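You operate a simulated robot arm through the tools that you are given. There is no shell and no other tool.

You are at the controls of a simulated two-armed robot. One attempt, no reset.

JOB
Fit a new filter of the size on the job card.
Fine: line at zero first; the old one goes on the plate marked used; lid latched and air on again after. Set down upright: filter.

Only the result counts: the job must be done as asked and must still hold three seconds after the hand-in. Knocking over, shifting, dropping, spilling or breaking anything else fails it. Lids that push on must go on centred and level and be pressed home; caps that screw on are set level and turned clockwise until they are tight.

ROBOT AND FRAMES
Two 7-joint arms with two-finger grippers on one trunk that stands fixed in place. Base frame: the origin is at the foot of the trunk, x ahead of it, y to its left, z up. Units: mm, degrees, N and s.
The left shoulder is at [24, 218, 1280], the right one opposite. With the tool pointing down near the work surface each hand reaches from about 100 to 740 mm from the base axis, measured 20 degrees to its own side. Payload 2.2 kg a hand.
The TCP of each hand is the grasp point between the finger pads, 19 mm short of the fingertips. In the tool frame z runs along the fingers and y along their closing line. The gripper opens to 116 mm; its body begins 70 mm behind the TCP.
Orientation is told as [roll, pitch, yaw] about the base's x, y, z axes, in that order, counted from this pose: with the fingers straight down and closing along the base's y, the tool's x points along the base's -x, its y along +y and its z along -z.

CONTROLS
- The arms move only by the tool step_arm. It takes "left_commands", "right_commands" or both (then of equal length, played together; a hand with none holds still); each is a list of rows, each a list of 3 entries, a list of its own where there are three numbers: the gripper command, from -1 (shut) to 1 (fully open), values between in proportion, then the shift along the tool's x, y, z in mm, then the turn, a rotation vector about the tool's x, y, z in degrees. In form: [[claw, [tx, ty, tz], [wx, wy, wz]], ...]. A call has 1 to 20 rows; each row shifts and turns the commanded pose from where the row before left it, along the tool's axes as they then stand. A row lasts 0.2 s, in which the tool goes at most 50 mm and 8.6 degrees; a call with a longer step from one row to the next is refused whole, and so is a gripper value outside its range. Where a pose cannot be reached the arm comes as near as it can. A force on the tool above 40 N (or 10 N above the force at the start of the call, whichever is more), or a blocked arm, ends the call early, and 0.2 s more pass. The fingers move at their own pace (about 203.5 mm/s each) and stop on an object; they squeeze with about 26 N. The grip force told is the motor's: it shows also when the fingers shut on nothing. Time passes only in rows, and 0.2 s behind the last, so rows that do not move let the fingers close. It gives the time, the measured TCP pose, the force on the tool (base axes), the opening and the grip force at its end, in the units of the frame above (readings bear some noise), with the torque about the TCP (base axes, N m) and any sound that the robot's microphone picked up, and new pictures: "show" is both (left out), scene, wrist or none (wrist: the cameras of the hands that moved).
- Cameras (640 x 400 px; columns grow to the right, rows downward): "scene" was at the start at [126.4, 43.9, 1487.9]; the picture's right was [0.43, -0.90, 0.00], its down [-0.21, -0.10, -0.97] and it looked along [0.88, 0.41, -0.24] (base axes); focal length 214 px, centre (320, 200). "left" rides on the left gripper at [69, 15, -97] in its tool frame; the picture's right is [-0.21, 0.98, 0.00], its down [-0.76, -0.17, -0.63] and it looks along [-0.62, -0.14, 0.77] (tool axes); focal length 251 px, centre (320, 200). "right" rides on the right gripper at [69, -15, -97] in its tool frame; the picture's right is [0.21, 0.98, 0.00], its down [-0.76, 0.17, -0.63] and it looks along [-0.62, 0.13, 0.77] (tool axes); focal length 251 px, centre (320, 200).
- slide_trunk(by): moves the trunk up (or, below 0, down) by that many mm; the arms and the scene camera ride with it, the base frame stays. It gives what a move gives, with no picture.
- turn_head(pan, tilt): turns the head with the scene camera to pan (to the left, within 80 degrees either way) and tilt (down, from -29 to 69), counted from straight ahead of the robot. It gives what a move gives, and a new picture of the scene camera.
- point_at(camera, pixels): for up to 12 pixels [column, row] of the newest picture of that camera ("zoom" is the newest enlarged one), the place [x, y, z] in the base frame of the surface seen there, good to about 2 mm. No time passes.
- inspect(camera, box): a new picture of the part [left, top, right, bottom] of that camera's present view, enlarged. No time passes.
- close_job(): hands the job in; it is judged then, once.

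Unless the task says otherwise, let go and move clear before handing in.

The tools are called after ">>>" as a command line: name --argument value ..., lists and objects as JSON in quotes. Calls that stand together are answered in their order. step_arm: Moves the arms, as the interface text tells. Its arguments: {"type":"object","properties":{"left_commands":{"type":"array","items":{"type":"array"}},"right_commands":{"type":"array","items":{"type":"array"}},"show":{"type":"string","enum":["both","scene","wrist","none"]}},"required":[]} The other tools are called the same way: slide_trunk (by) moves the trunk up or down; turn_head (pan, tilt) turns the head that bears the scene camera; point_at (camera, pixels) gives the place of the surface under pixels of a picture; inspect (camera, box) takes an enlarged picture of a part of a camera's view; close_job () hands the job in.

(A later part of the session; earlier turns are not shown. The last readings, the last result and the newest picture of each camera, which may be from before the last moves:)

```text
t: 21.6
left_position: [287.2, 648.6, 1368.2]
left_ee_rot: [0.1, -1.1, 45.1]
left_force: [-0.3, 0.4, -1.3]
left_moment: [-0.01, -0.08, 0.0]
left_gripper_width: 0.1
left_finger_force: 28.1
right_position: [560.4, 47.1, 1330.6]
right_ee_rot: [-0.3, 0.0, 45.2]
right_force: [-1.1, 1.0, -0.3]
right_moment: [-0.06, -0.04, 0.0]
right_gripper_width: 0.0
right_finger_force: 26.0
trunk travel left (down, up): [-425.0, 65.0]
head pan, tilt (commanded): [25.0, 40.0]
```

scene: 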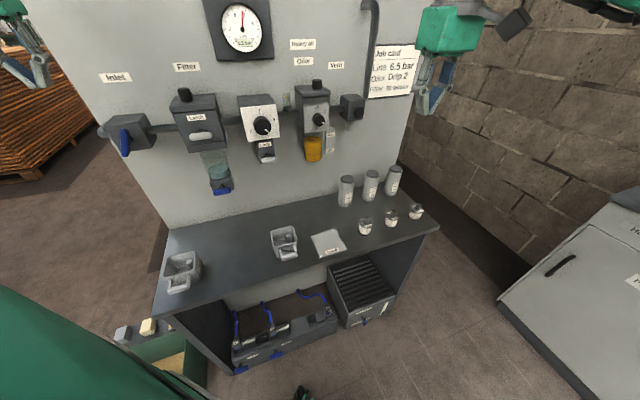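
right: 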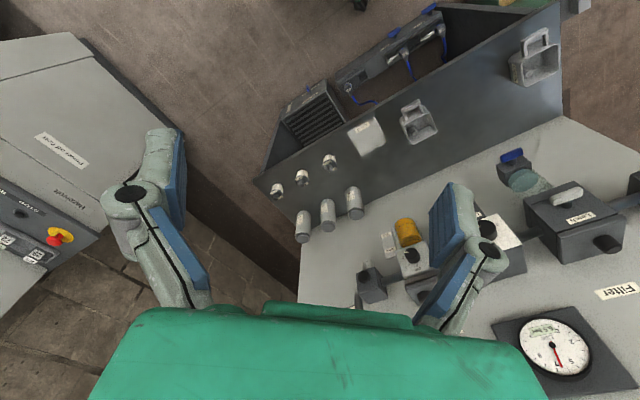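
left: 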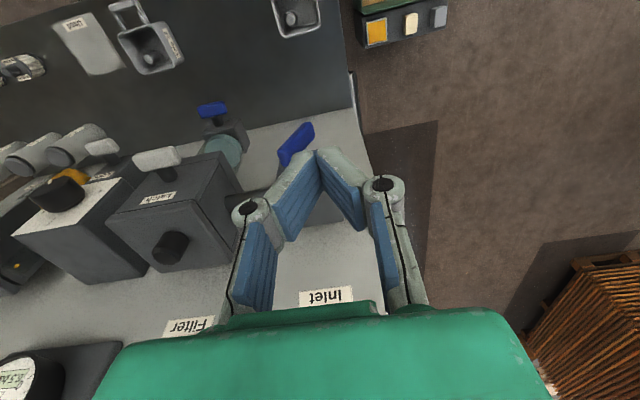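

The right hand is at (560,47,1331), well clear of the panel. Now I'll pitch it up to point horizontally at the panel.

>>> step_arm --right_commands '[[-1, [0, 0, 0], [0, -8.2, 0]], [-1, [0, 0, 0], [0, -8.2, 0]], [-1, [0, 0, 0], [0, -8.2, 0]], [-1, [0, 0, 0], [0, -8.2, 0]], [-1, [0, 0, 0], [0, -8.2, 0]], [-1, [0, 0, 0], [0, -8.2, 0]], [-1, [0, 0, 0], [0, -8.2, 0]], [-1, [0, 0, 0], [0, -8.2, 0]], [-1, [0, 0, 0], [0, -8.2, 0]], [-1, [0, 0, 0], [0, -8.2, 0]], [-1, [0, 0, 0], [0, -8.0, 0]], [-1, [0, 0, 0], [0, 0, 0]]]'

```text
t: 24.2
left_position: [286.5, 641.4, 1371.5]
left_ee_rot: [0.3, -1.4, 45.0]
left_force: [-0.3, -0.2, 0.5]
left_moment: [0.0, -0.04, 0.04]
left_gripper_width: 0.0
left_finger_force: 28.2
right_position: [559.7, 40.0, 1330.4]
right_ee_rot: [169.5, -89.7, -124.5]
right_force: [-0.4, 0.3, 0.2]
right_moment: [0.0, 0.02, -0.04]
right_gripper_width: 0.0
right_finger_force: 25.7
trunk travel left (down, up): [-425.0, 65.0]
head pan, tilt (commanded): [25.0, 40.0]
```

scene: 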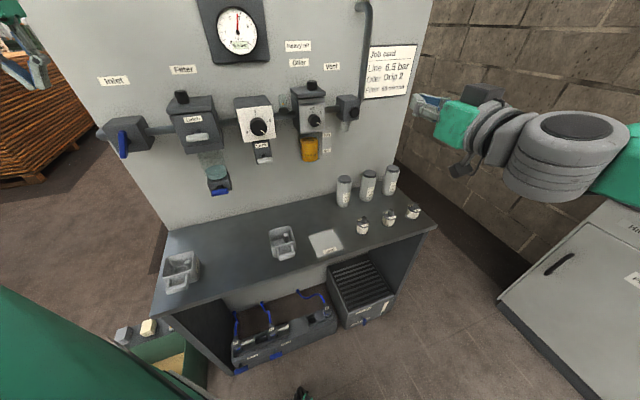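
right: 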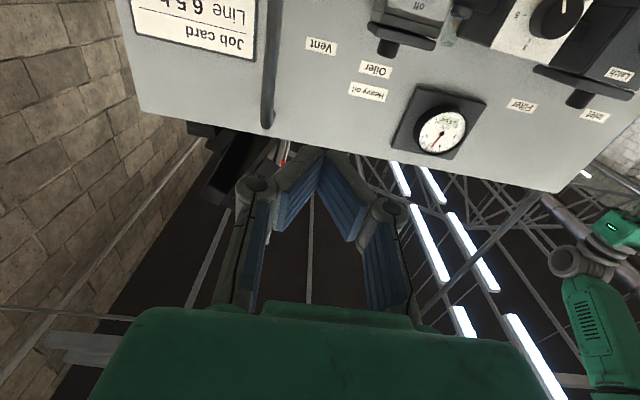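

The right hand points squarely at the panel (u≈368, d≈411). I'll bring its closed tips to about 24 mm in front of the vent button.

>>> step_arm --right_commands '[[-1, [17, -4.2, 40], [0, 0, 0]], [-1, [17, -4.2, 40], [0, 0, 0]], [-1, [17, -4.2, 40], [0, 0, 0]], [-1, [17, -4.2, 40], [0, 0, 0]], [-1, [17, -4.2, 40], [0, 0, 0]], [-1, [17, -4.2, 40], [0, 0, 0]], [-1, [0, 0, 0], [0, 0, 0]]]'

>>> inspect --camera "scene" --box '[300, 60, 420, 160]'

```text
t: 25.8
left_position: [285.0, 622.0, 1380.1]
left_ee_rot: [0.9, -1.9, 45.0]
left_force: [0.3, -0.2, 0.6]
left_moment: [0.01, 0.04, 0.0]
left_gripper_width: 0.0
left_finger_force: 29.2
right_position: [751.0, 173.1, 1230.4]
right_ee_rot: [145.3, -89.1, -100.4]
right_force: [0.8, -0.1, -0.7]
right_moment: [0.0, 0.02, 0.06]
right_gripper_width: 0.0
right_finger_force: 25.9
trunk travel left (down, up): [-425.0, 65.0]
head pan, tilt (commanded): [25.0, 40.0]
```

scene: 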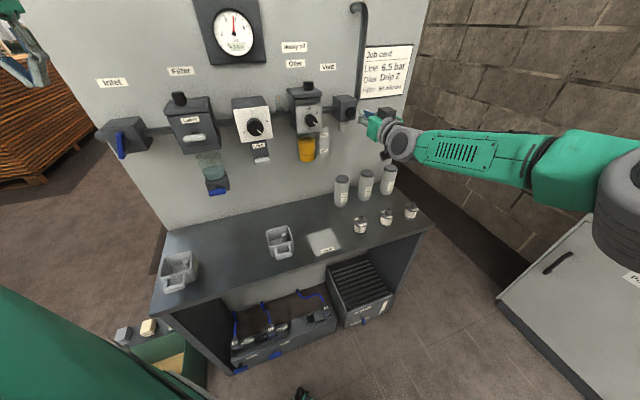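
right: 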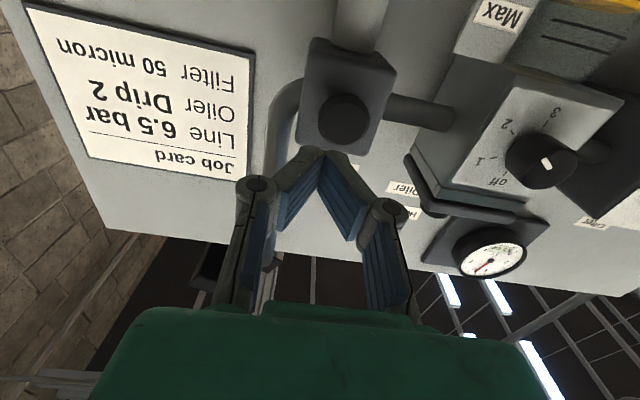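

```text
4.00 times, centred on (360, 110) of scene
```

zoom: 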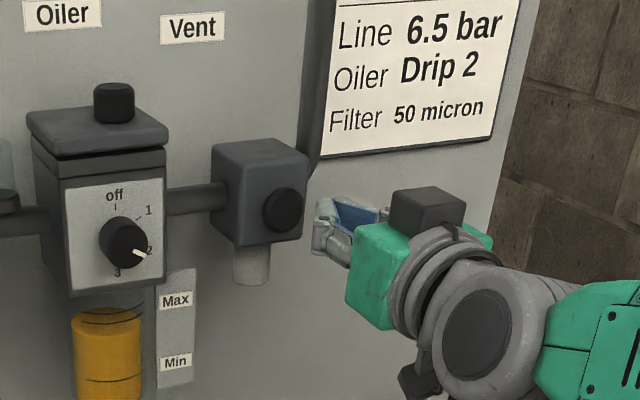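

The tips are at u≈409, about 16 mm too far right, with 37 mm to go to the button. I'll correct sideways and let the motion settle.

>>> step_arm --right_commands '[[-1, [1, 8, 0], [0, 0, 0]], [-1, [1, 7, 0], [0, 0, 0]], [-1, [0, 0, 0], [0, 0, 0]], [-1, [0, 0, 0], [0, 0, 0]], [-1, [0, 0, 0], [0, 0, 0]]]' --show "wrist"

```text
t: 27.0
left_position: [285.6, 651.2, 1367.7]
left_ee_rot: [-0.1, -1.1, 44.9]
left_force: [-0.3, -1.5, -0.8]
left_moment: [0.01, -0.04, 0.01]
left_gripper_width: 0.0
left_finger_force: 28.1
right_position: [738.4, 209.5, 1226.6]
right_ee_rot: [-72.1, -89.8, 117.1]
right_force: [-0.9, 0.2, -0.1]
right_moment: [0.02, -0.03, -0.11]
right_gripper_width: 0.0
right_finger_force: 25.8
trunk travel left (down, up): [-425.0, 65.0]
head pan, tilt (commanded): [25.0, 40.0]
```

right: 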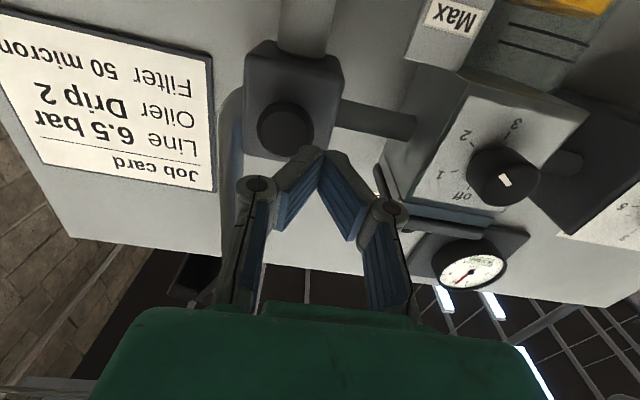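

After settling the hand reads u≈374, d≈165, so the earlier reading was taken mid-sway. I'll shift back to the button's u≈393 and wait longer.

>>> step_arm --right_commands '[[-1, [0, -10, 0], [0, 0, 0]], [-1, [-1, -9, 0], [0, 0, 0]], [-1, [0, 0, 0], [0, 0, 0]], [-1, [0, 0, 0], [0, 0, 0]], [-1, [0, 0, 0], [0, 0, 0]], [-1, [0, 0, 0], [0, 0, 0]], [-1, [0, 0, 0], [0, 0, 0]], [-1, [0, 0, 0], [0, 0, 0]]]' --show "wrist"

```text
t: 28.8
left_position: [286.4, 654.6, 1364.5]
left_ee_rot: [-0.1, -1.0, 45.0]
left_force: [-0.1, 0.3, -0.8]
left_moment: [-0.01, -0.04, -0.01]
left_gripper_width: 0.0
left_finger_force: 28.2
right_position: [751.3, 202.5, 1226.5]
right_ee_rot: [-57.3, -89.6, 102.4]
right_force: [-1.7, -0.2, -1.2]
right_moment: [0.04, -0.04, -0.11]
right_gripper_width: 0.0
right_finger_force: 26.3
trunk travel left (down, up): [-425.0, 65.0]
head pan, tilt (commanded): [25.0, 40.0]
```

right: 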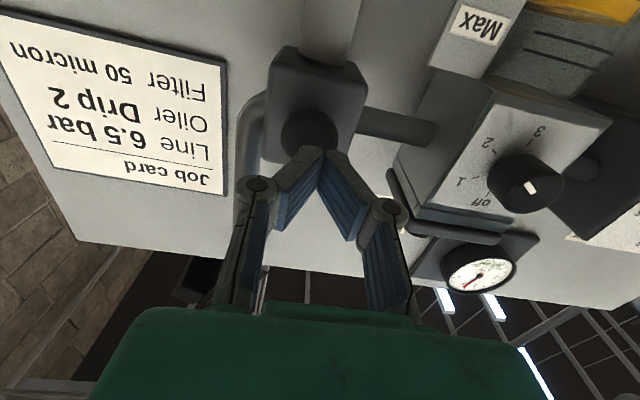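

Fingertips are now at u≈388, 16 mm in front of the vent button (308,135 in the wrist picture). I'll press in small steps and listen for air.

>>> step_arm --right_commands '[[-1, [0, -2, 4], [0, 0, 0]], [-1, [0, -2, 4], [0, 0, 0]], [-1, [0, 0, 4], [0, 0, 0]], [-1, [0, 0, 3], [0, 0, 0]], [-1, [0, 0, 3], [0, 0, 0]], [-1, [0, 0, 3], [0, 0, 0]], [-1, [0, 0, 3], [0, 0, 0]], [-1, [0, 0, 0], [0, 0, 0]]]'

>>> inspect --camera "scene" --box '[205, 0, 275, 60]'

>>> inspect --camera "scene" --box '[300, 60, 420, 160]'

```text
t: 30.6
left_position: [284.1, 661.7, 1362.0]
left_ee_rot: [-0.4, -0.8, 45.0]
left_force: [0.2, 0.5, -2.8]
left_moment: [-0.02, -0.01, -0.02]
left_gripper_width: 0.2
left_finger_force: 28.5
right_position: [769.3, 221.0, 1225.1]
right_ee_rot: [-62.3, -89.4, 107.2]
right_force: [-13.2, -16.9, -0.8]
right_moment: [0.11, 0.07, -0.08]
right_gripper_width: 5.8
right_finger_force: 28.7
trunk travel left (down, up): [-425.0, 65.0]
head pan, tilt (commanded): [25.0, 40.0]
heard: click, click
```

scene: 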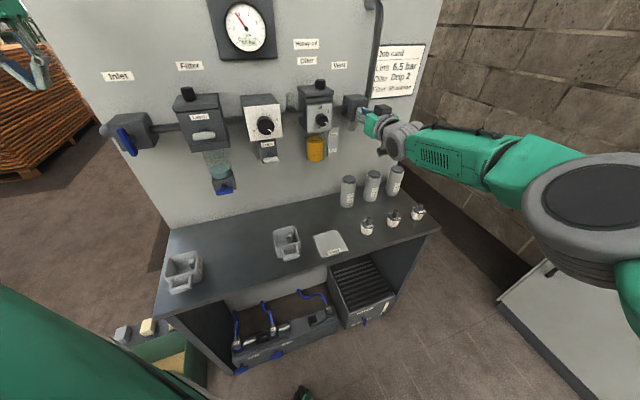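
right: 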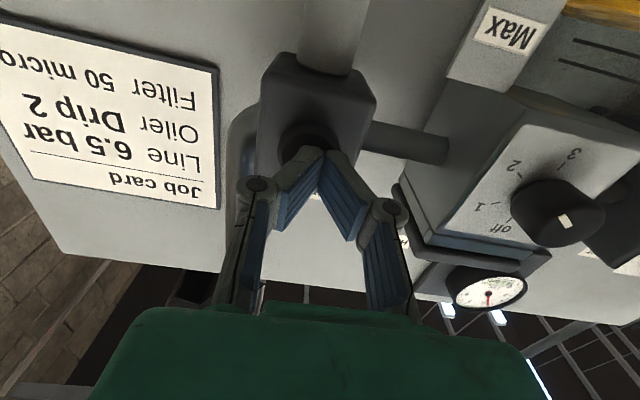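

```text
6.67 times, centred on (240, 30) of scene
```

zoom: 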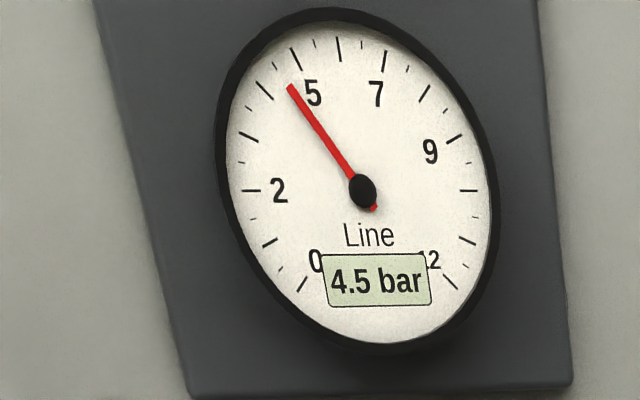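

```text
4.00 times, centred on (360, 110) of scene
```

zoom: 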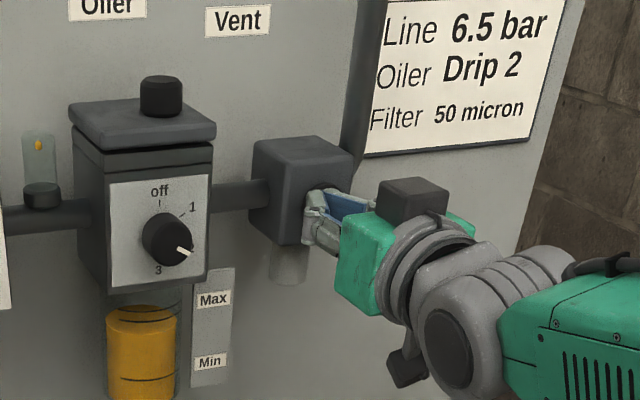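

The vent works: the gauge is down to 4.5 bar while the button is pressed in. I'll hold it there and read the gauge again.

>>> step_arm --right_commands '[[-1, [0, 0, 0.5], [0, 0, 0]], [-1, [0, 0, 0], [0, 0, 0]], [-1, [0, 0, 0], [0, 0, 0]], [-1, [0, 0, 0], [0, 0, 0]], [-1, [0, 0, 0], [0, 0, 0]], [-1, [0, 0, 0], [0, 0, 0]], [-1, [0, 0, 0], [0, 0, 0]], [-1, [0, 0, 0], [0, 0, 0]], [-1, [0, 0, 0], [0, 0, 0]], [-1, [0, 0, 0], [0, 0, 0]]]' --show "scene"

>>> inspect --camera "scene" --box '[205, 0, 275, 60]'

```text
t: 32.8
left_position: [289.7, 616.3, 1382.2]
left_ee_rot: [1.2, -2.0, 44.7]
left_force: [0.1, 0.5, 0.8]
left_moment: [-0.07, 0.04, -0.04]
left_gripper_width: 0.0
left_finger_force: 28.4
right_position: [777.1, 180.7, 1231.4]
right_ee_rot: [139.0, -89.0, -94.1]
right_force: [1.1, -2.0, -0.3]
right_moment: [-0.04, 0.02, 0.18]
right_gripper_width: 0.2
right_finger_force: 28.3
trunk travel left (down, up): [-425.0, 65.0]
head pan, tilt (commanded): [25.0, 40.0]
heard: click, click
```

scene: 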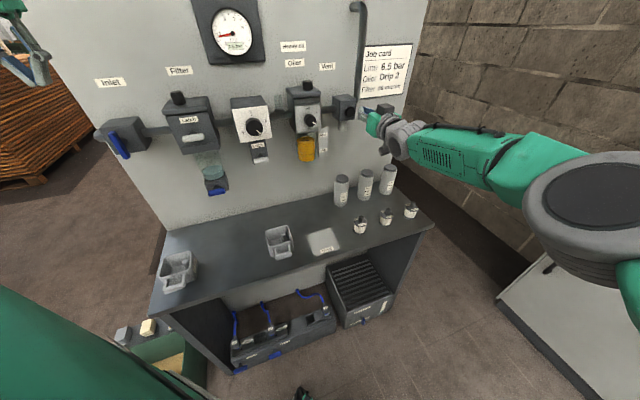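

```text
6.67 times, centred on (240, 30) of scene
```

zoom: 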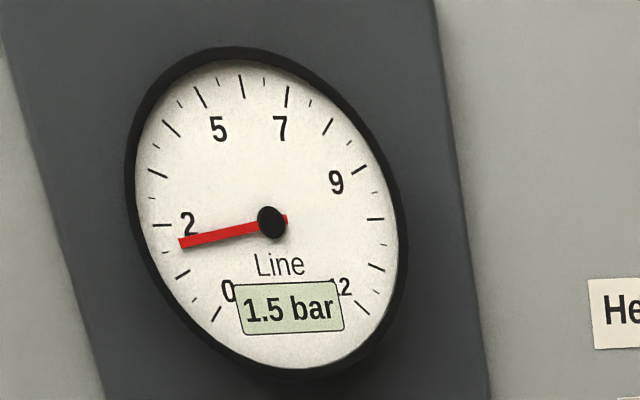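

The line is down to 1.5 bar, but both hands moved together: the left y jumped from 662 to 616 with no command. The whole trunk is swaying, so I'll hold still and sample its motion before pressing again.

>>> step_arm --right_commands '[[-1, [0, 0, 0], [0, 0, 0]]]' --show "none"

>>> step_arm --right_commands '[[-1, [0, 0, 0], [0, 0, 0]]]' --show "none"

>>> step_arm --right_commands '[[-1, [0, 0, 0], [0, 0, 0]]]' --show "none"

>>> step_arm --right_commands '[[-1, [0, 0, 0], [0, 0, 0]]]' --show "none"

>>> step_arm --right_commands '[[-1, [0, 0, 0], [0, 0, 0]]]' --show "none"

>>> step_arm --right_commands '[[-1, [0, 0, 0], [0, 0, 0]]]' --show "scene"

>>> inspect --camera "scene" --box '[205, 0, 275, 60]'

```text
t: 33.2
left_position: [284.6, 655.3, 1364.2]
left_ee_rot: [-0.3, -0.9, 45.0]
left_force: [-0.5, -0.2, -0.2]
left_moment: [-0.03, -0.01, -0.03]
left_gripper_width: 0.0
left_finger_force: 27.9
right_position: [771.7, 216.4, 1227.3]
right_ee_rot: [-74.2, -89.6, 119.2]
right_force: [-5.1, -7.1, 0.9]
right_moment: [0.08, 0.0, -0.07]
right_gripper_width: 5.8
right_finger_force: 27.8
trunk travel left (down, up): [-425.0, 65.0]
head pan, tilt (commanded): [25.0, 40.0]
heard: click
```

```text
t: 33.6
left_position: [288.7, 619.6, 1380.4]
left_ee_rot: [0.8, -2.0, 44.8]
left_force: [-0.1, 0.0, 0.0]
left_moment: [-0.04, 0.07, -0.01]
left_gripper_width: 0.0
left_finger_force: 28.1
right_position: [777.2, 182.7, 1231.4]
right_ee_rot: [138.0, -89.1, -93.0]
right_force: [1.9, -1.2, -0.6]
right_moment: [-0.07, 0.09, 0.12]
right_gripper_width: 0.0
right_finger_force: 28.1
trunk travel left (down, up): [-425.0, 65.0]
head pan, tilt (commanded): [25.0, 40.0]
```

```text
t: 34.0
left_position: [284.4, 650.2, 1367.0]
left_ee_rot: [0.0, -1.1, 45.0]
left_force: [-0.3, 0.4, -0.7]
left_moment: [0.04, -0.04, -0.01]
left_gripper_width: 0.1
left_finger_force: 28.3
right_position: [770.1, 213.2, 1226.5]
right_ee_rot: [-89.3, -89.7, 134.2]
right_force: [-1.6, -2.7, 0.9]
right_moment: [0.08, -0.05, -0.2]
right_gripper_width: 5.8
right_finger_force: 28.2
trunk travel left (down, up): [-425.0, 65.0]
head pan, tilt (commanded): [25.0, 40.0]
```

```text
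t: 34.4
left_position: [286.7, 625.9, 1377.2]
left_ee_rot: [0.6, -1.8, 44.9]
left_force: [0.8, 0.2, 1.5]
left_moment: [0.02, -0.01, 0.03]
left_gripper_width: 0.0
left_finger_force: 28.3
right_position: [775.7, 189.4, 1230.4]
right_ee_rot: [152.0, -89.5, -107.1]
right_force: [0.8, -0.9, 0.1]
right_moment: [-0.03, 0.01, 0.1]
right_gripper_width: 0.1
right_finger_force: 28.3
trunk travel left (down, up): [-425.0, 65.0]
head pan, tilt (commanded): [25.0, 40.0]
heard: click
```

```text
t: 34.8
left_position: [285.8, 640.8, 1373.0]
left_ee_rot: [0.2, -1.5, 45.1]
left_force: [0.3, 0.9, 0.0]
left_moment: [-0.03, -0.01, -0.01]
left_gripper_width: 0.0
left_finger_force: 28.6
right_position: [769.9, 205.2, 1228.4]
right_ee_rot: [-179.7, -89.9, -135.3]
right_force: [-0.2, 0.0, -0.1]
right_moment: [0.06, -0.03, -0.06]
right_gripper_width: 0.2
right_finger_force: 29.0
trunk travel left (down, up): [-425.0, 65.0]
head pan, tilt (commanded): [25.0, 40.0]
```

```text
t: 35.2
left_position: [286.8, 634.9, 1373.1]
left_ee_rot: [0.3, -1.5, 44.8]
left_force: [-0.1, 0.3, -0.1]
left_moment: [0.02, 0.02, 0.0]
left_gripper_width: 0.0
left_finger_force: 28.5
right_position: [772.8, 199.9, 1229.3]
right_ee_rot: [160.0, -89.8, -115.0]
right_force: [-0.3, -0.7, 0.7]
right_moment: [-0.05, 0.0, 0.01]
right_gripper_width: 0.2
right_finger_force: 28.6
trunk travel left (down, up): [-425.0, 65.0]
head pan, tilt (commanded): [25.0, 40.0]
heard: click
```

scene: 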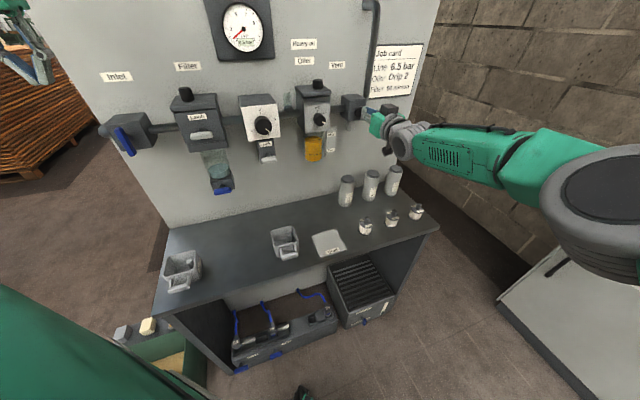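

```text
6.67 times, centred on (240, 30) of scene
```

zoom: 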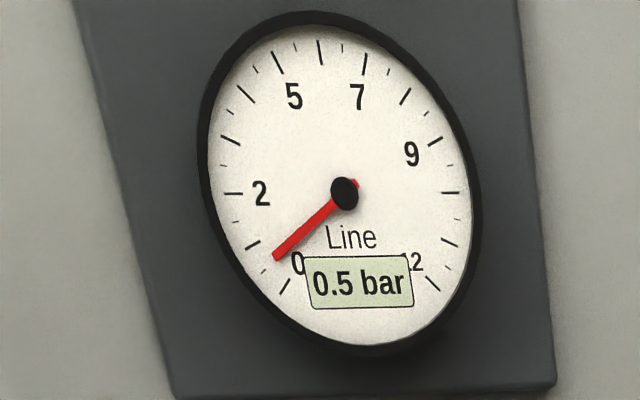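

The sway is a damped oscillation with a period of roughly 0.8 s, started by my push, so I must press gently and let it settle. The line is at 0.5 bar; I'll centre on the button and press slowly until it reads zero.

>>> step_arm --right_commands '[[-1, [0, 3, -1], [0, 0, 0]], [-1, [0, 3, 0], [0, 0, 0]], [-1, [0, 3, 0], [0, 0, 0]], [-1, [0, 2, 0], [0, 0, 0]], [-1, [0, 0, 0], [0, 0, 0]], [-1, [0, 0, 1.5], [0, 0, 0]], [-1, [0, 0, 1.5], [0, 0, 0]], [-1, [0, 0, 1.5], [0, 0, 0]], [-1, [0, 0, 1.5], [0, 0, 0]], [-1, [0, 0, 1.5], [0, 0, 0]], [-1, [0, 0, 1.5], [0, 0, 0]], [-1, [0, 0, 1.5], [0, 0, 0]], [-1, [0, 0, 1.5], [0, 0, 0]], [-1, [0, 0, 0], [0, 0, 0]], [-1, [0, 0, 0], [0, 0, 0]], [-1, [0, 0, 0], [0, 0, 0]], [-1, [0, 0, 0], [0, 0, 0]], [-1, [0, 0, 0], [0, 0, 0]]]' --show "scene"

>>> inspect --camera "scene" --box '[205, 0, 275, 60]'

```text
t: 39.0
left_position: [285.5, 636.2, 1372.8]
left_ee_rot: [0.3, -1.5, 45.0]
left_force: [0.1, 0.7, -0.1]
left_moment: [0.02, 0.02, 0.02]
left_gripper_width: 0.0
left_finger_force: 28.5
right_position: [772.6, 217.4, 1229.8]
right_ee_rot: [165.5, -89.7, -120.4]
right_force: [-4.3, -7.6, 1.7]
right_moment: [-0.03, -0.06, -0.05]
right_gripper_width: 5.9
right_finger_force: 28.1
trunk travel left (down, up): [-425.0, 65.0]
head pan, tilt (commanded): [25.0, 40.0]
heard: click, click, click
```

scene: 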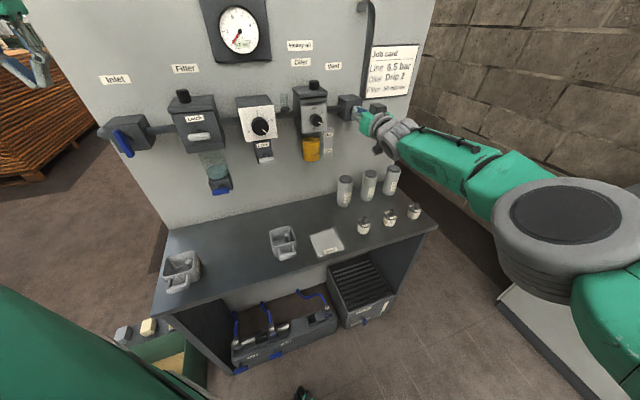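

```text
6.67 times, centred on (240, 30) of scene
```

zoom: 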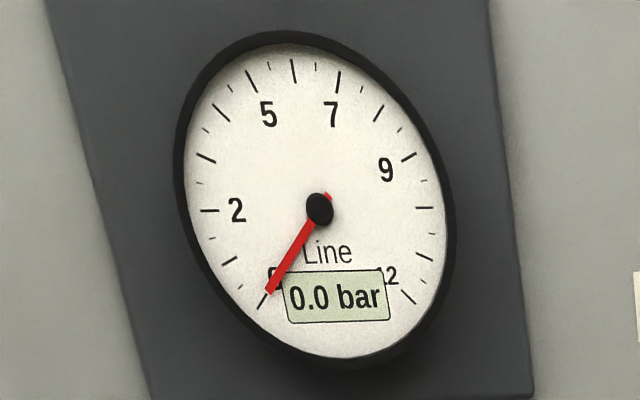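

The gauge reads 0.0 bar. I'll back the right hand off gently and confirm the line stays at zero.

>>> step_arm --right_commands '[[-1, [0, 0, 0], [0, 0, 0]], [-1, [0, 0, 0], [0, 0, 0]], [-1, [0, 0, -4], [0, 0, 0]], [-1, [0, 0, -8], [0, 0, 0]], [-1, [0, 0, -15], [0, 0, 0]], [-1, [0, 0, -25], [0, 0, 0]], [-1, [0, 0, -30], [0, 0, 0]], [-1, [0, 0, -30], [0, 0, 0]], [-1, [0, 0, -30], [0, 0, 0]], [-1, [0, 0, -30], [0, 0, 0]], [-1, [0, 0, -30], [0, 0, 0]], [-1, [0, 0, -20], [0, 0, 0]], [-1, [0, 0, 0], [0, 0, 0]]]' --show "scene"

>>> inspect --camera "scene" --box '[205, 0, 275, 60]'

>>> inspect --camera "scene" --box '[280, 70, 380, 170]'

```text
t: 41.8
left_position: [286.8, 639.2, 1372.4]
left_ee_rot: [0.4, -1.4, 44.9]
left_force: [-0.1, 0.0, 0.8]
left_moment: [0.01, 0.01, -0.03]
left_gripper_width: 0.0
left_finger_force: 28.7
right_position: [615.3, 56.7, 1227.0]
right_ee_rot: [166.3, -89.8, -121.4]
right_force: [1.3, 0.5, -0.2]
right_moment: [0.01, -0.01, -0.02]
right_gripper_width: 0.2
right_finger_force: 28.7
trunk travel left (down, up): [-425.0, 65.0]
head pan, tilt (commanded): [25.0, 40.0]
```

scene: 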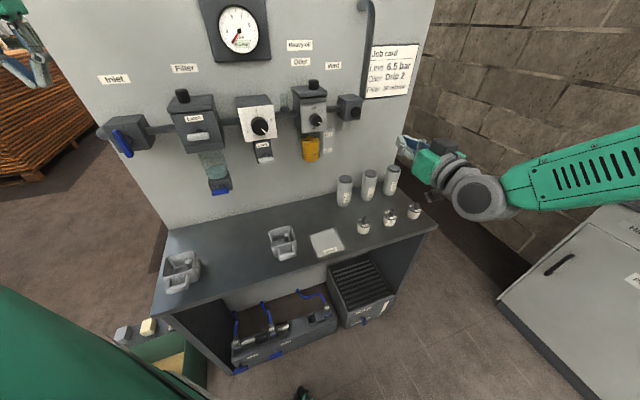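

```text
6.67 times, centred on (240, 30) of scene
```

zoom: 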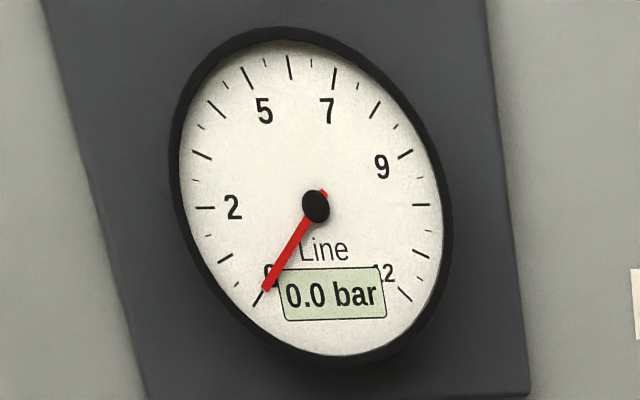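

```text
4.00 times, centred on (330, 120) of scene
```

zoom: 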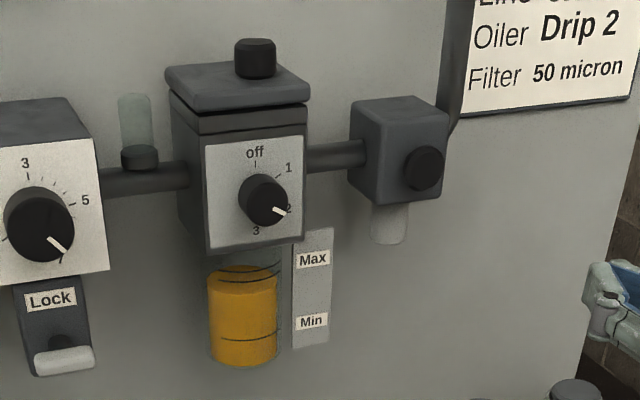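

The line holds at 0.0 bar with the vent released. Now the latch: I'll bring the left hand across above it, tilted 25° so the hand body clears the lid knob.

>>> step_arm --left_commands '[[-1, [5, -25, 0], [0, 0, 0]], [-1, [0, -30, 0], [0, 0, 0]], [-1, [0, -30, 0], [0, 0, 0]], [-1, [0, -30, 0], [0, 0, 0]], [-1, [0, -30, 0], [0, 0, 0]], [-1, [0, -24, 0], [0, 0, 0]], [-1, [0, -10, 0], [0, 0, 0]], [-1, [0, 0, 0], [0, -6, 0]], [-1, [0, 0, 0], [0, -6, 0]], [-1, [0, 0, 0], [0, -6, 0]], [-1, [0, 0, 0], [0, -7, 0]], [-1, [7, 0, 15], [0, 0, 0]], [-1, [7, 0, 15], [0, 0, 0]], [-1, [7, 0, 15], [0, 0, 0]], [-1, [5, 0, 15], [0, 0, 0]], [-1, [0, 0, 0], [0, 0, 0]], [-1, [0, 0, 0], [0, 0, 0]], [-1, [0, 0, 0], [0, 0, 0]]]'

>>> inspect --camera "scene" --box '[120, 60, 260, 180]'

```text
t: 45.6
left_position: [412.5, 510.8, 1304.8]
left_ee_rot: [0.4, -26.5, 44.8]
left_force: [-0.3, 0.5, -0.9]
left_moment: [0.03, -0.02, 0.02]
left_gripper_width: 0.0
left_finger_force: 28.5
right_position: [615.0, 57.8, 1227.4]
right_ee_rot: [166.1, -89.9, -121.1]
right_force: [-0.2, -0.4, -0.3]
right_moment: [-0.03, 0.0, 0.03]
right_gripper_width: 0.0
right_finger_force: 28.0
trunk travel left (down, up): [-425.0, 65.0]
head pan, tilt (commanded): [25.0, 40.0]
```

scene: 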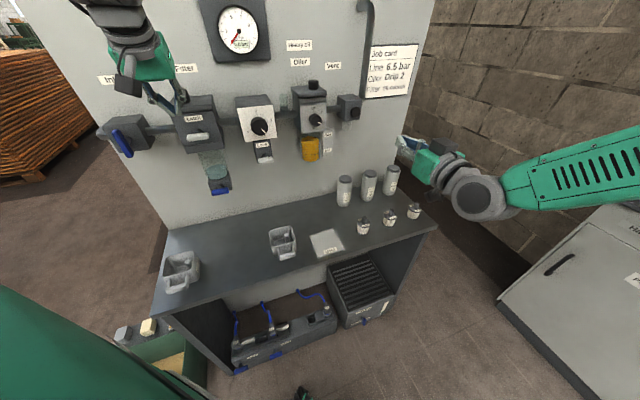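
left: 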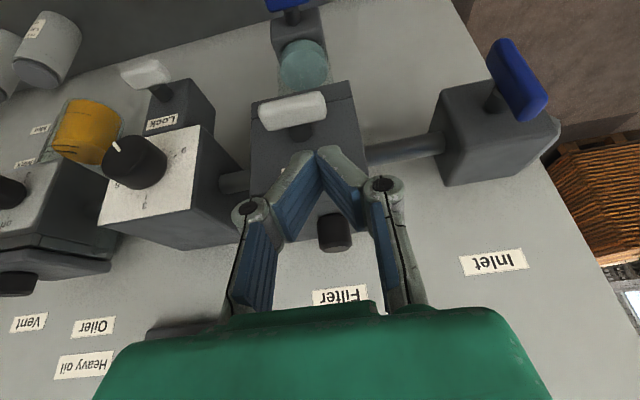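

```text
3.33 times, centred on (190, 120) of scene
```

zoom: 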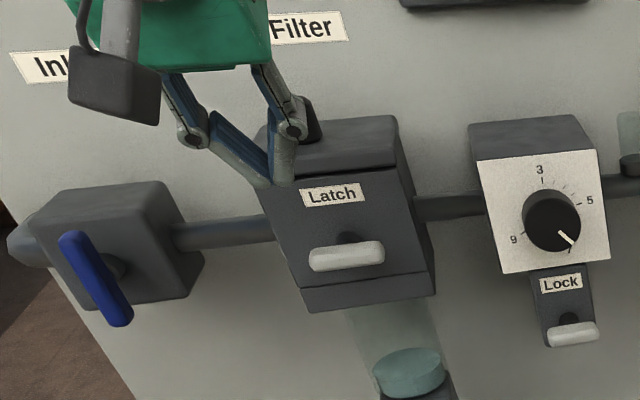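

The latch lever is at (345,256) in the zoom and the fingertips are above its left end. The inlet lever's lean looks different from before, so I'll measure its ends before going on.

>>> inspect --camera "scene" --box '[95, 105, 165, 165]'

>>> inspect --camera "left" --box '[420, 20, 580, 200]'

```text
6.67 times, centred on (130, 135) of scene
```

zoom: 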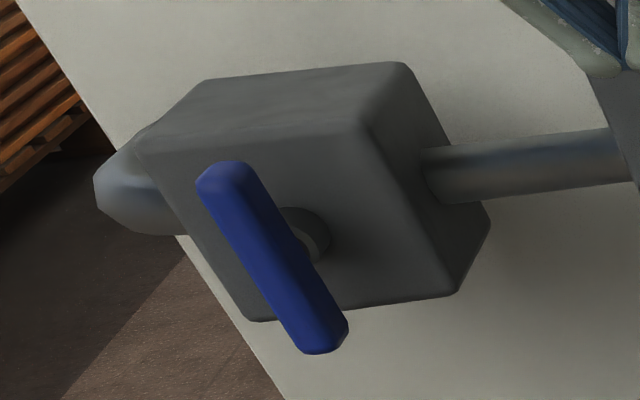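

```text
2.22 times, centred on (500, 110) of left
```

zoom: 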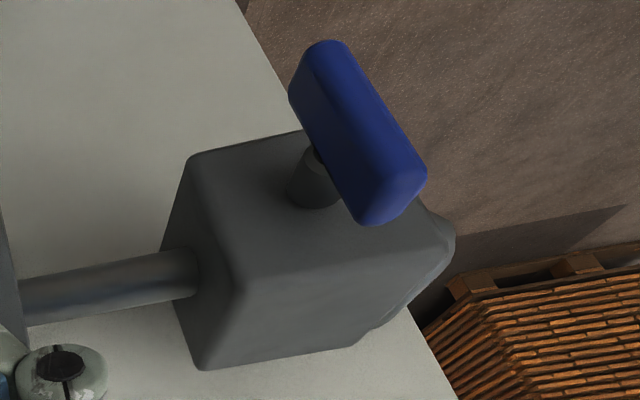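

>>> point_at --camera "zoom" --pixels '[[318, 65], [365, 130], [395, 190], [310, 185], [250, 260]]'

>>> inspect --camera "scene" --box '[95, 105, 165, 165]'

```text
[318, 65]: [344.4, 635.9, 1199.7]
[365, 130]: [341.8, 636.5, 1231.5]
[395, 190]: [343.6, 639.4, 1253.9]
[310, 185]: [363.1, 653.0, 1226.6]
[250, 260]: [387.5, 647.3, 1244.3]
```

```text
6.67 times, centred on (130, 135) of scene
```

zoom: 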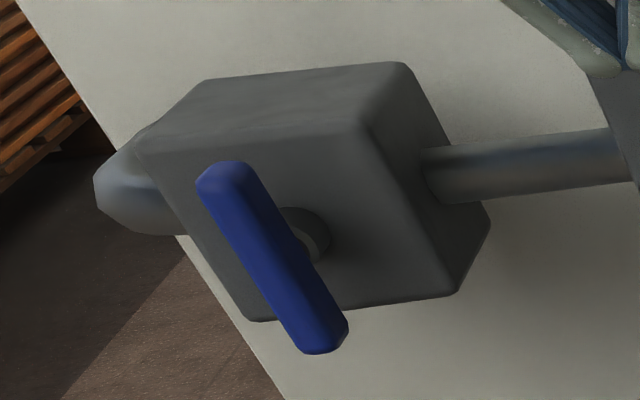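

The inlet lever ends measure u=-206 and -209, so it is truly upright. Now I'll bring the fingertips down to just above the latch lever's left end.

>>> step_arm --left_commands '[[-1, [0, 0, 8], [0, 0, 0]], [-1, [0, 0, 9], [0, 0, 0]], [-1, [-1, 0, 9], [0, 0, 0]], [-1, [-1, 0, 9], [0, 0, 0]], [-1, [0, 0, 8], [0, 0, 0]], [-1, [0, 0, 0], [0, 0, 0]], [-1, [0, 0, 0], [0, 0, 0]], [-1, [0, 0, 0], [0, 0, 0]], [-1, [0, 0, 0], [0, 0, 0]]]' --show "wrist"

>>> inspect --camera "scene" --box '[150, 80, 240, 160]'

```text
t: 47.6
left_position: [426.8, 524.5, 1269.3]
left_ee_rot: [0.4, -26.5, 44.7]
left_force: [0.1, 0.1, 0.4]
left_moment: [0.0, 0.01, 0.03]
left_gripper_width: 0.1
left_finger_force: 28.3
right_position: [614.6, 55.8, 1228.2]
right_ee_rot: [168.1, -90.0, -123.2]
right_force: [-1.1, 0.4, 0.3]
right_moment: [0.02, 0.0, -0.01]
right_gripper_width: 0.0
right_finger_force: 28.3
trunk travel left (down, up): [-425.0, 65.0]
head pan, tilt (commanded): [25.0, 40.0]
```

left: 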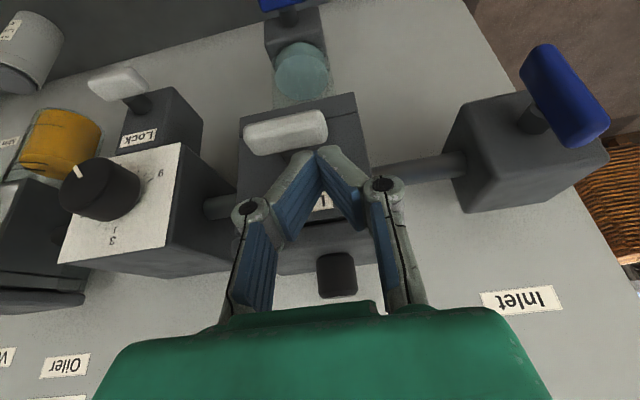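

```text
5.00 times, centred on (195, 120) of scene
```

zoom: 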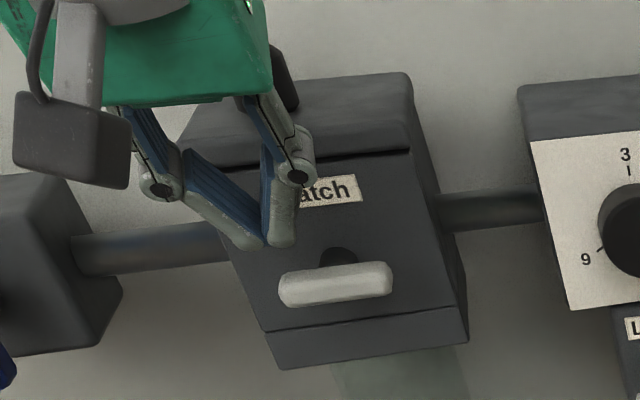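

Fingertips are at u≈-69, tip z≈1252, about 20 mm above the latch lever's left end (290,285). I'll push straight down in small steps.

>>> step_arm --left_commands '[[-1, [2.2, 0, 4.5], [0, 0, 0]], [-1, [2.2, 0, 4.5], [0, 0, 0]], [-1, [2.2, 0, 4.5], [0, 0, 0]], [-1, [2.2, 0, 4.5], [0, 0, 0]], [-1, [1.8, 0, 3.6], [0, 0, 0]], [-1, [1.8, 0, 3.6], [0, 0, 0]], [-1, [1.8, 0, 3.6], [0, 0, 0]], [-1, [1.8, 0, 3.6], [0, 0, 0]], [-1, [1.8, 0, 3.6], [0, 0, 0]], [-1, [1.8, 0, 3.6], [0, 0, 0]], [-1, [0, 0, 0], [0, 0, 0]], [-1, [0, 0, 0], [0, 0, 0]]]' --show "wrist"

>>> inspect --camera "scene" --box '[150, 80, 240, 160]'

```text
t: 49.2
left_position: [424.9, 521.7, 1247.1]
left_ee_rot: [0.2, -27.5, 44.8]
left_force: [-9.5, -5.8, 8.5]
left_moment: [-0.07, 0.17, 0.0]
left_gripper_width: 6.2
left_finger_force: 28.7
right_position: [611.6, 51.8, 1228.9]
right_ee_rot: [171.9, -89.5, -126.9]
right_force: [-0.1, 0.3, -0.5]
right_moment: [-0.05, 0.02, 0.0]
right_gripper_width: 0.0
right_finger_force: 28.0
trunk travel left (down, up): [-425.0, 65.0]
head pan, tilt (commanded): [25.0, 40.0]
stopped in row 7 (left hand): the force on the tool passed its limit at 43 N (the readings are from after the stop); the commanded pose is now the measured one
```

left: 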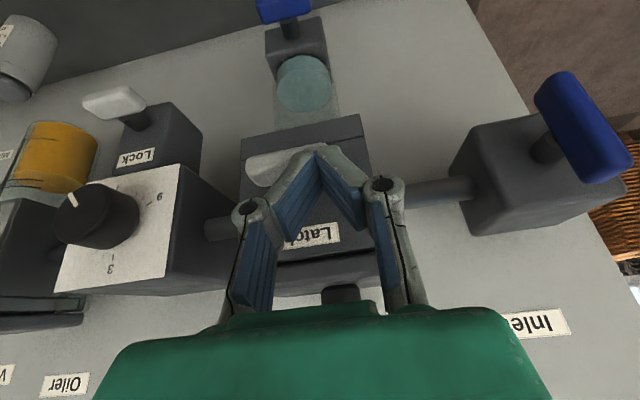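

```text
5.00 times, centred on (195, 120) of scene
```

zoom: 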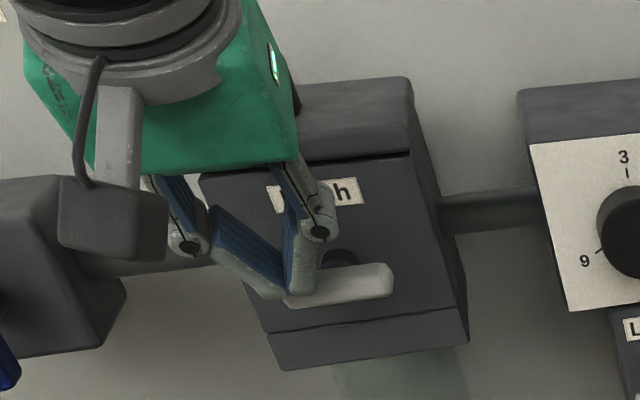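

The latch won't go counter-clockwise (stopped at 43 N), so I'll lift and push down on its right end instead.

>>> step_arm --left_commands '[[-1, [-4, 0, -9], [0, 0, 0]], [-1, [-4, 0, -9], [0, 0, 0]], [-1, [0, -12, 0], [0, 0, 0]], [-1, [0, -13, 0], [0, 0, 0]], [-1, [0, -12, 0], [0, 0, 0]], [-1, [0, 0, 0], [0, 0, 0]], [-1, [0, 0, 0], [0, 0, 0]], [-1, [0, 0, 0], [0, 0, 0]], [-1, [0, 0, 0], [0, 0, 0]], [-1, [0, 0, 0], [0, 0, 0]]]' --show "wrist"

>>> inspect --camera "scene" --box '[150, 80, 240, 160]'

```text
t: 51.4
left_position: [452.2, 499.5, 1262.6]
left_ee_rot: [0.2, -27.4, 44.9]
left_force: [-0.1, 0.0, -0.3]
left_moment: [0.0, -0.04, 0.0]
left_gripper_width: 0.3
left_finger_force: 28.6
right_position: [613.0, 58.2, 1227.7]
right_ee_rot: [-177.6, -89.8, -137.5]
right_force: [-0.1, 0.2, -0.7]
right_moment: [0.02, -0.01, -0.03]
right_gripper_width: 0.0
right_finger_force: 28.7
trunk travel left (down, up): [-425.0, 65.0]
head pan, tilt (commanded): [25.0, 40.0]
```

left: 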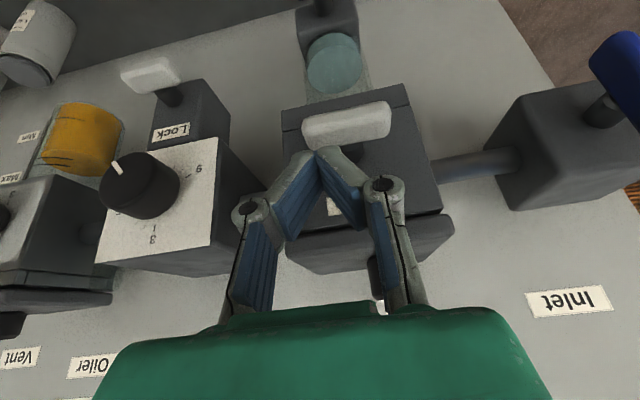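

```text
5.00 times, centred on (195, 120) of scene
```

zoom: 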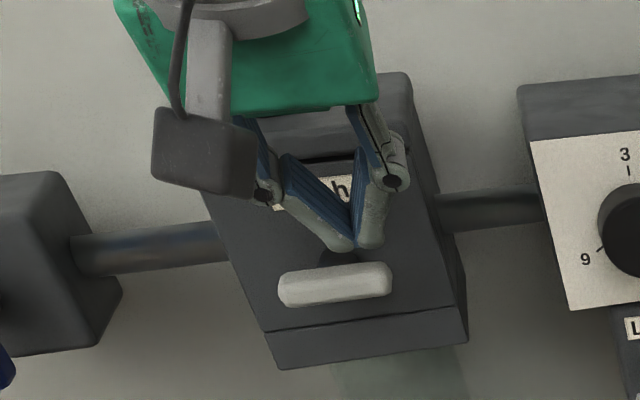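

Fingertips are now at u≈-33, over the right end of the latch lever. I'll push down.

>>> step_arm --left_commands '[[-1, [2.2, -3, 4.5], [0, 0, 0]], [-1, [2.2, 0, 4.5], [0, 0, 0]], [-1, [1.8, 0, 3.6], [0, 0, 0]], [-1, [1.8, 0, 3.6], [0, 0, 0]], [-1, [1.8, 0, 3.6], [0, 0, 0]], [-1, [1.8, 0, 3.6], [0, 0, 0]], [-1, [1.8, 0, 3.6], [0, 0, 0]], [-1, [1.8, 0, 3.6], [0, 0, 0]], [-1, [1.8, 0, 3.6], [0, 0, 0]], [-1, [0, 0, 0], [0, 0, 0]], [-1, [0, 0, 0], [0, 0, 0]]]' --show "wrist"

>>> inspect --camera "scene" --box '[150, 80, 240, 160]'

```text
t: 53.8
left_position: [453.8, 493.1, 1227.3]
left_ee_rot: [0.4, -27.5, 44.9]
left_force: [-0.1, -7.2, 4.7]
left_moment: [0.08, 0.05, 0.06]
left_gripper_width: 0.1
left_finger_force: 28.4
right_position: [611.6, 52.8, 1227.9]
right_ee_rot: [165.5, -89.6, -120.6]
right_force: [-0.2, 0.4, 0.2]
right_moment: [-0.06, 0.02, -0.06]
right_gripper_width: 0.0
right_finger_force: 28.4
trunk travel left (down, up): [-425.0, 65.0]
head pan, tilt (commanded): [25.0, 40.0]
```

left: 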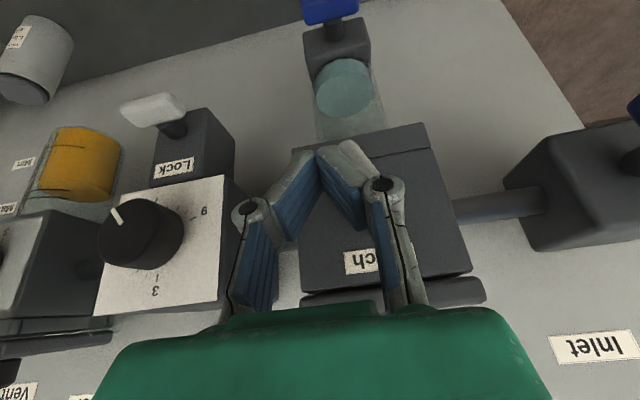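

```text
5.00 times, centred on (195, 120) of scene
```

zoom: 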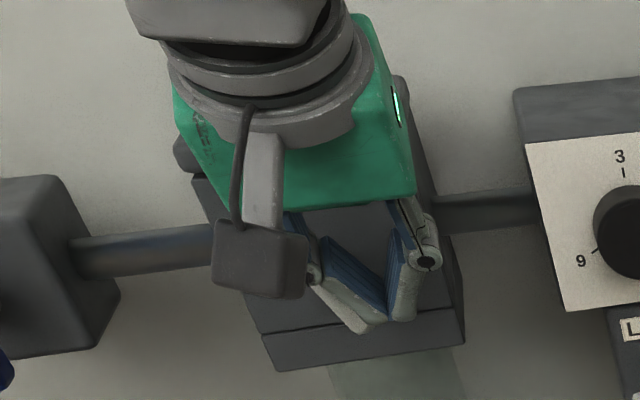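

The latch lever is turning clockwise and is hidden behind the fingers at (375,310). I'll go a little lower and sweep left to finish the quarter turn.

>>> step_arm --left_commands '[[-1, [1.8, -1, 3.6], [0, 0, 0]], [-1, [1.8, 0, 3.6], [0, 0, 0]], [-1, [0, 3, 0], [0, 0, 0]], [-1, [0, 3, 0], [0, 0, 0]], [-1, [0, 3, 0], [0, 0, 0]], [-1, [0, 3, 0], [0, 0, 0]], [-1, [0, 3, 0], [0, 0, 0]], [-1, [0, 0, 0], [0, 0, 0]], [-1, [0, 0, 0], [0, 0, 0]]]' --show "wrist"

>>> inspect --camera "scene" --box '[150, 80, 240, 160]'

```text
t: 55.1
left_position: [454.5, 491.6, 1220.7]
left_ee_rot: [-0.2, -27.8, 44.1]
left_force: [38.0, -43.9, -1.7]
left_moment: [0.0, 0.09, -0.28]
left_gripper_width: 0.0
left_finger_force: 28.1
right_position: [610.8, 53.3, 1229.1]
right_ee_rot: [163.4, -89.6, -118.5]
right_force: [-0.8, -0.5, 0.5]
right_moment: [-0.03, -0.03, -0.05]
right_gripper_width: 0.2
right_finger_force: 28.2
trunk travel left (down, up): [-425.0, 65.0]
head pan, tilt (commanded): [25.0, 40.0]
stopped in row 6 (left hand): the force on the tool passed its limit at 43 N (the readings are from after the stop); the commanded pose is now the measured one
```

left: 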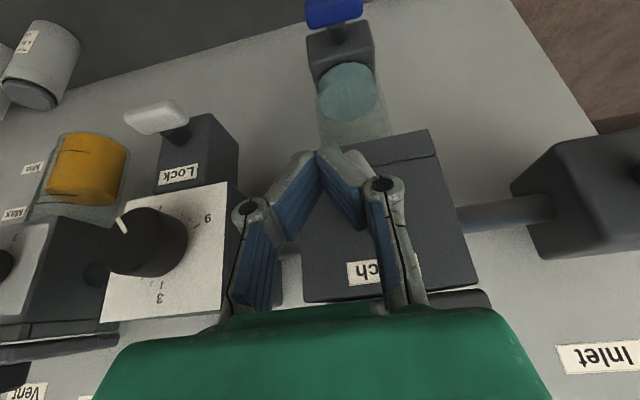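

```text
5.00 times, centred on (195, 120) of scene
```

zoom: 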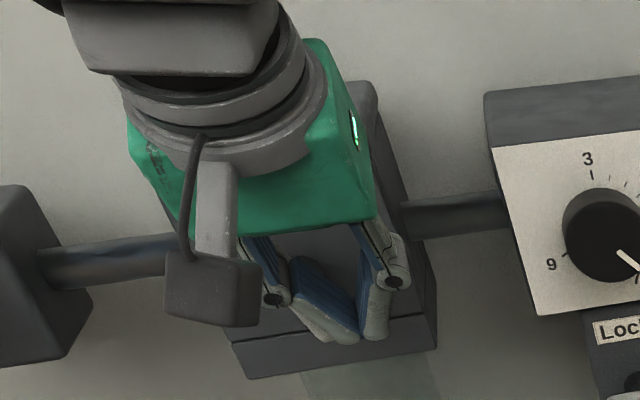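

The sweep stopped against a firm stop at u≈-26. I'll ease off, move outward and look at the latch.

>>> step_arm --left_commands '[[-1, [0, -4, 0], [0, 0, 0]], [-1, [0, -6, 0], [0, 0, 0]], [-1, [8, -3, -4], [0, 0, 0]], [-1, [14, 0, -8], [0, 0, 0]], [-1, [14, 0, -8], [0, 0, 0]], [-1, [0, 0, -30], [0, 0, 0]], [-1, [0, 0, -30], [0, 0, 0]], [-1, [0, 0, -30], [0, 0, 0]], [-1, [0, 0, 0], [0, 0, 0]], [-1, [0, 0, 0], [0, 0, 0]], [-1, [0, 0, 0], [0, 0, 0]]]' --show "wrist"

>>> inspect --camera "scene" --box '[150, 80, 240, 160]'

```text
t: 57.5
left_position: [400.9, 441.4, 1292.0]
left_ee_rot: [-0.8, -27.1, 45.0]
left_force: [-0.1, 0.6, 0.6]
left_moment: [0.0, -0.02, 0.02]
left_gripper_width: 0.1
left_finger_force: 29.0
left hand out of reach, approached as far as the arm can: row 8
right_position: [605.6, 60.4, 1230.7]
right_ee_rot: [-139.8, -89.6, -175.2]
right_force: [1.2, 1.1, 0.4]
right_moment: [0.02, -0.02, -0.01]
right_gripper_width: 0.2
right_finger_force: 28.6
trunk travel left (down, up): [-425.0, 65.0]
head pan, tilt (commanded): [25.0, 40.0]
```

left: 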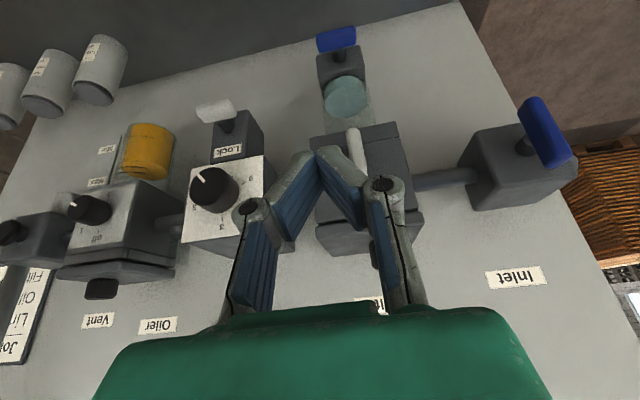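

```text
5.00 times, centred on (195, 120) of scene
```

zoom: 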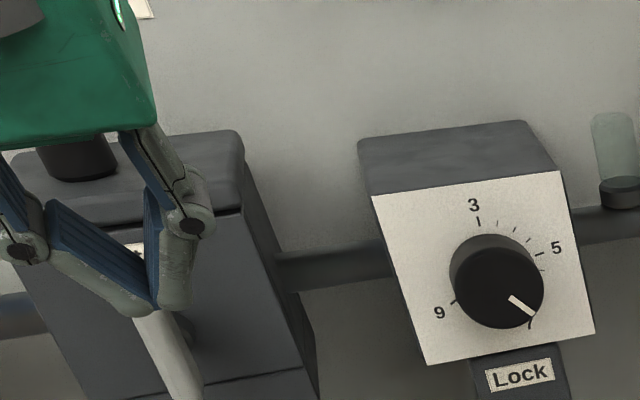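

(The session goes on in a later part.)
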